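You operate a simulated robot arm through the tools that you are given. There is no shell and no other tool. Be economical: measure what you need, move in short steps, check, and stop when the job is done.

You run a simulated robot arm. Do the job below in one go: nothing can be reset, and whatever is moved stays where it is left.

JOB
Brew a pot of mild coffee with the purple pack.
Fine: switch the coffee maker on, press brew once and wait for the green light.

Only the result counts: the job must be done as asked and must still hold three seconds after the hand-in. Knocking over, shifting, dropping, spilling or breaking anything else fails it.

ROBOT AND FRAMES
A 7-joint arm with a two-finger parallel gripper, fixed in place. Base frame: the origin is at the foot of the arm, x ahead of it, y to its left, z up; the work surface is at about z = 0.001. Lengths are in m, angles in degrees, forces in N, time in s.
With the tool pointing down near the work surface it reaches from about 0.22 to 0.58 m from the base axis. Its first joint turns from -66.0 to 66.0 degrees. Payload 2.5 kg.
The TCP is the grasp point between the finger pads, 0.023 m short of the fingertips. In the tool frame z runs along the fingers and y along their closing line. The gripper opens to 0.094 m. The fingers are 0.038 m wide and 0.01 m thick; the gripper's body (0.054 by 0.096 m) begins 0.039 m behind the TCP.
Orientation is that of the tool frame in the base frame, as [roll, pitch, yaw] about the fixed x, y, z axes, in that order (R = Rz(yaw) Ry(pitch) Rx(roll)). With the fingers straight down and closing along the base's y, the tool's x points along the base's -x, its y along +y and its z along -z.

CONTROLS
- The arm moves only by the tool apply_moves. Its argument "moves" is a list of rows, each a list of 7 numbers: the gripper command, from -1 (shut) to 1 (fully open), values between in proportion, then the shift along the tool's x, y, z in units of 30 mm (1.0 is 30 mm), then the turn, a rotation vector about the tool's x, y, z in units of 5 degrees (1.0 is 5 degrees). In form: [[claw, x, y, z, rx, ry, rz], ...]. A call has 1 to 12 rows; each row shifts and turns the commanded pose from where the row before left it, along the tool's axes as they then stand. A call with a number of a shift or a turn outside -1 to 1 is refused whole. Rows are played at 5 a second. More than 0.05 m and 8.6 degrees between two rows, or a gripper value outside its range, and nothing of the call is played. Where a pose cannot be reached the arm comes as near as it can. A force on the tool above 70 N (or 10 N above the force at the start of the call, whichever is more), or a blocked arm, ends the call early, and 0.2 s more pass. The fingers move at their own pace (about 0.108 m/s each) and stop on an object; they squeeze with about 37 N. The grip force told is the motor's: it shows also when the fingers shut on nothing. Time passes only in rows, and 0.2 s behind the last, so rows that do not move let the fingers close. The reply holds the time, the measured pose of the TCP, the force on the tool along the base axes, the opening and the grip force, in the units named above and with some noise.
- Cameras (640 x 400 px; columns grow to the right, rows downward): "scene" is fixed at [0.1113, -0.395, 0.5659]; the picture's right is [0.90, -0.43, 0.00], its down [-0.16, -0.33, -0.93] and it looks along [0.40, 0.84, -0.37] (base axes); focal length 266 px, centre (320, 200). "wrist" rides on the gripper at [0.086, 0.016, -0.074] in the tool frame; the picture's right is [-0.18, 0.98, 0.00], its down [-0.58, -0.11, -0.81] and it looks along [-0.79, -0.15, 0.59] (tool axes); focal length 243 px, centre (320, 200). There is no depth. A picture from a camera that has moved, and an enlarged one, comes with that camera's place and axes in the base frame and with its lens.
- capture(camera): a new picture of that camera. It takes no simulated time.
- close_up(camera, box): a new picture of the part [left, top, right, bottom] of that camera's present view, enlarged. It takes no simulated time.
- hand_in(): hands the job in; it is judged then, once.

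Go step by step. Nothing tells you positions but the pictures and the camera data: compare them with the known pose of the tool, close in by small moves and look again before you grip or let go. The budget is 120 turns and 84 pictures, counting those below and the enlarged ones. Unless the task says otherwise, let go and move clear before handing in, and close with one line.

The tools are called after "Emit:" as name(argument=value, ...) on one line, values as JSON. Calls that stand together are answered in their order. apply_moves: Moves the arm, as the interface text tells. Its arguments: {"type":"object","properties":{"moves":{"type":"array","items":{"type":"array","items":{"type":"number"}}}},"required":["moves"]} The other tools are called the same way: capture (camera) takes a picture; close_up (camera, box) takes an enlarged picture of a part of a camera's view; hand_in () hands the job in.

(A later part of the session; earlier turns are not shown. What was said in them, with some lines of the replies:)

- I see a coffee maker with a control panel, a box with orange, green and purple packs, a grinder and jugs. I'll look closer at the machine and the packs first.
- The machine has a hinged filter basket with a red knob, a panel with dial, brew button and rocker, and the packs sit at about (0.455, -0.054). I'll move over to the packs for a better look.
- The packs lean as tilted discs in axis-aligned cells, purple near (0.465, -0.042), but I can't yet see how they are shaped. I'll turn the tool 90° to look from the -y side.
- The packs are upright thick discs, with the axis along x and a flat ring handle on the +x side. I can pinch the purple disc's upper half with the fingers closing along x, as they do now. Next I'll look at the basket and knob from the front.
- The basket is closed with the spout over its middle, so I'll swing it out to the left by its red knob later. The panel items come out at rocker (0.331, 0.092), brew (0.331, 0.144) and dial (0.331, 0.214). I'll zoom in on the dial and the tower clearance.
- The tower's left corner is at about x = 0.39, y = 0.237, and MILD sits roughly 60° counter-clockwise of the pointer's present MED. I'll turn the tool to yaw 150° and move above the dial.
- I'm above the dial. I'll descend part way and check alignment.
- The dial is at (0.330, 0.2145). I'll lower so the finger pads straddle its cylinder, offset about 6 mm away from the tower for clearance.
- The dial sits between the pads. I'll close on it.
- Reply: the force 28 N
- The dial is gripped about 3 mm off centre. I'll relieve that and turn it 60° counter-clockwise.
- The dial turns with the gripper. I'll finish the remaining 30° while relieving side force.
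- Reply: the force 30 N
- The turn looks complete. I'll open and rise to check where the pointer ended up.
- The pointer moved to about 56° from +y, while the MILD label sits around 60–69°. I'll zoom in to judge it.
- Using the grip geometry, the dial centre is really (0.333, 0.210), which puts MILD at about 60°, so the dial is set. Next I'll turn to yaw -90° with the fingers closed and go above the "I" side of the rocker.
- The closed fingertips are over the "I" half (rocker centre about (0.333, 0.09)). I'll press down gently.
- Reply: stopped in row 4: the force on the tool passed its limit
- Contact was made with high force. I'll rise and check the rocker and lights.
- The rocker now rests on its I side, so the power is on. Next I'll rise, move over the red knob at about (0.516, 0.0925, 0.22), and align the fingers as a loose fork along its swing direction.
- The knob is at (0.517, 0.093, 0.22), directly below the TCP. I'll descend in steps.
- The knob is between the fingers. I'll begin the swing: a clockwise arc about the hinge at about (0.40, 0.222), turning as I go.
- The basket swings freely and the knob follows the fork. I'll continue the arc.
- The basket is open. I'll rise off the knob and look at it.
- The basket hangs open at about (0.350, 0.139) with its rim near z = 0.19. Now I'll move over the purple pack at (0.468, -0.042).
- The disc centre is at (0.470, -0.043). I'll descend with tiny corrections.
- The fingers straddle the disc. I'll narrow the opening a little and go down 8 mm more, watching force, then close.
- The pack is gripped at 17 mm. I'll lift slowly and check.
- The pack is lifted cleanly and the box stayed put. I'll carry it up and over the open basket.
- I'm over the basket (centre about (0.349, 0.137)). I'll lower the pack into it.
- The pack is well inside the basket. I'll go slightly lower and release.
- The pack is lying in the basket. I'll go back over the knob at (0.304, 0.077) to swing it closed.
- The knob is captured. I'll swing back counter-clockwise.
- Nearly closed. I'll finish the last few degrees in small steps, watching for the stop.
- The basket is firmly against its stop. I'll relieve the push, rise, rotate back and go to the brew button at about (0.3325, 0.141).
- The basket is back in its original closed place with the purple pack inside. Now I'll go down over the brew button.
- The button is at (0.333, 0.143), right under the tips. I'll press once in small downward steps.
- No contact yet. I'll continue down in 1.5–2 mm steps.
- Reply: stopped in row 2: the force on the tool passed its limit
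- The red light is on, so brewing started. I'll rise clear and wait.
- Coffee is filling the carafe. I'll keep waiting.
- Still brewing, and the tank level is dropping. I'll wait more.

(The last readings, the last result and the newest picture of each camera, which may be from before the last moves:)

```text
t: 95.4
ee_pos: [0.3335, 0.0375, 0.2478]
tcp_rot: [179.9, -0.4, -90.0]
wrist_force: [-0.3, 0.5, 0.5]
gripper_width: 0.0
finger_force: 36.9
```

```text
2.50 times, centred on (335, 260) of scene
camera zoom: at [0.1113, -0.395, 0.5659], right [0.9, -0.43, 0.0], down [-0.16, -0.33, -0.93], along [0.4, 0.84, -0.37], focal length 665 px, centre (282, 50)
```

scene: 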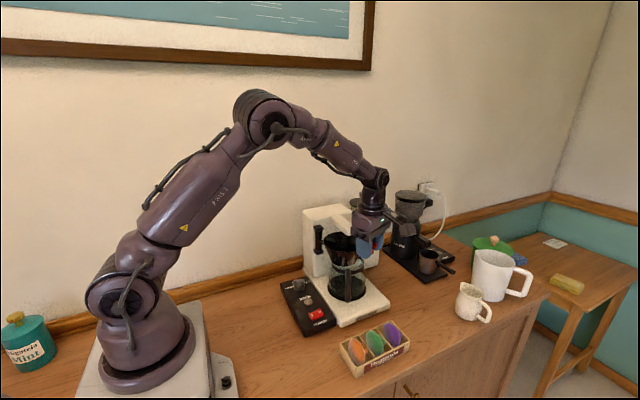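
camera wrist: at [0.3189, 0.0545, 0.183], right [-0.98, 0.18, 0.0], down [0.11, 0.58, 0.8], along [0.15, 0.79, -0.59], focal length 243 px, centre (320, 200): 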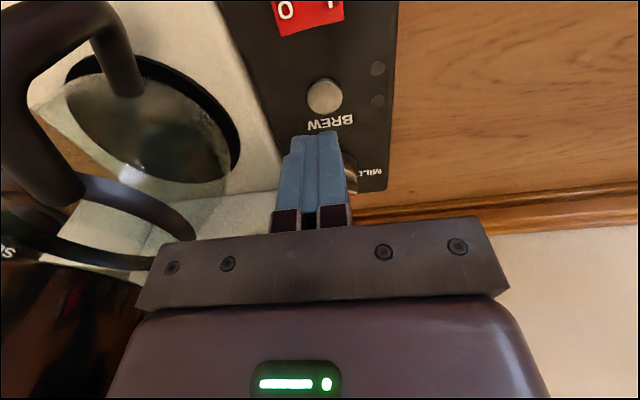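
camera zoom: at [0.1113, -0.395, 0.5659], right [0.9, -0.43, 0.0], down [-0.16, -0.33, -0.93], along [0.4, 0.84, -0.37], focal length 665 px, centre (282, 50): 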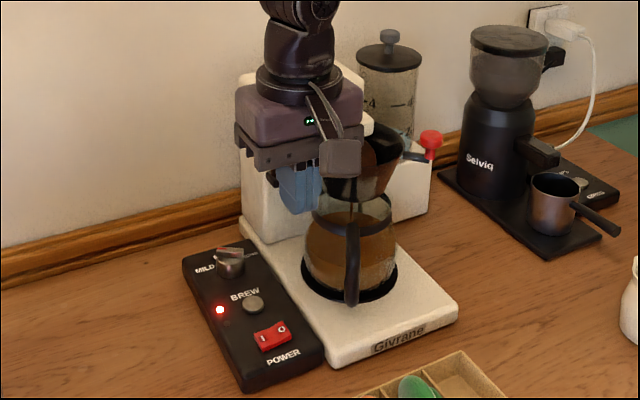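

The carafe is nearly full. I'll wait a bit longer for the green light.

Emit:
apply_moves(moves=[[-1, 0, 0, 0, 0, 0, 0], [-1, 0, 0, 0, 0, 0, 0], [-1, 0, 0, 0, 0, 0, 0], [-1, 0, 0, 0, 0, 0, 0], [-1, 0, 0, 0, 0, 0, 0], [-1, 0, 0, 0, 0, 0, 0], [-1, 0, 0, 0, 0, 0, 0], [-1, 0, 0, 0, 0, 0, 0], [-1, 0, 0, 0, 0, 0, 0], [-1, 0, 0, 0, 0, 0, 0], [-1, 0, 0, 0, 0, 0, 0], [-1, 0, 0, 0, 0, 0, 0]])

Emit:
apply_moves(moves=[[-1, 0, 0, 0, 0, 0, 0], [-1, 0, 0, 0, 0, 0, 0], [-1, 0, 0, 0, 0, 0, 0], [-1, 0, 0, 0, 0, 0, 0], [-1, 0, 0, 0, 0, 0, 0], [-1, 0, 0, 0, 0, 0, 0], [-1, 0, 0, 0, 0, 0, 0], [-1, 0, 0, 0, 0, 0, 0], [-1, 0, 0, 0, 0, 0, 0], [-1, 0, 0, 0, 0, 0, 0], [-1, 0, 0, 0, 0, 0, 0], [-1, 0, 0, 0, 0, 0, 0]])

Emit:
apply_moves(moves=[[-1, 0, 0, 0, 0, 0, 0], [-1, 0, 0, 0, 0, 0, 0], [-1, 0, 0, 0, 0, 0, 0], [-1, 0, 0, 0, 0, 0, 0], [-1, 0, 0, 0, 0, 0, 0], [-1, 0, 0, 0, 0, 0, 0], [-1, 0, 0, 0, 0, 0, 0], [-1, 0, 0, 0, 0, 0, 0], [-1, 0, 0, 0, 0, 0, 0], [-1, 0, 0, 0, 0, 0, 0], [-1, 0, 0, 0, 0, 0, 0], [-1, 0, 0, 0, 0, 0, 0]])

Emit:
close_up(camera="scene", box=[270, 180, 400, 340])

```text
t: 98.0
ee_pos: [0.3343, 0.0364, 0.2484]
tcp_rot: [-180.0, -0.3, -90.0]
wrist_force: [0.6, -0.2, -0.3]
gripper_width: 0.0
finger_force: 37.5
```

```text
t: 100.6
ee_pos: [0.3342, 0.0374, 0.2478]
tcp_rot: [-180.0, -0.3, -90.1]
wrist_force: [-0.7, 0.4, -0.5]
gripper_width: 0.0001
finger_force: 37.4
```

```text
t: 103.2
ee_pos: [0.3327, 0.0378, 0.247]
tcp_rot: [179.9, -0.4, -90.0]
wrist_force: [-0.9, -0.1, -0.3]
gripper_width: 0.0001
finger_force: 37.4
```

```text
2.50 times, centred on (335, 260) of scene
camera zoom: at [0.1113, -0.395, 0.5659], right [0.9, -0.43, 0.0], down [-0.16, -0.33, -0.93], along [0.4, 0.84, -0.37], focal length 665 px, centre (282, 50)
```

zoom: 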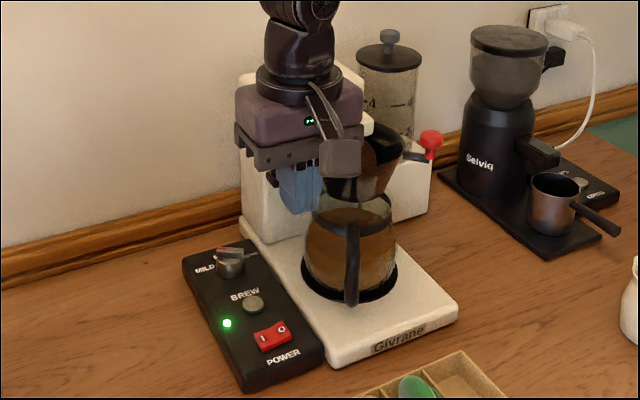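

The green light is on, the carafe is full, and the arm is clear of everything. I'm handing in.

Emit:
hand_in()

```text
The job is handed in.
```

The mild coffee is brewed with the purple pack: the dial was turned to MILD, the power switched on and brew pressed once, and the green light was on with the carafe full when I handed in.
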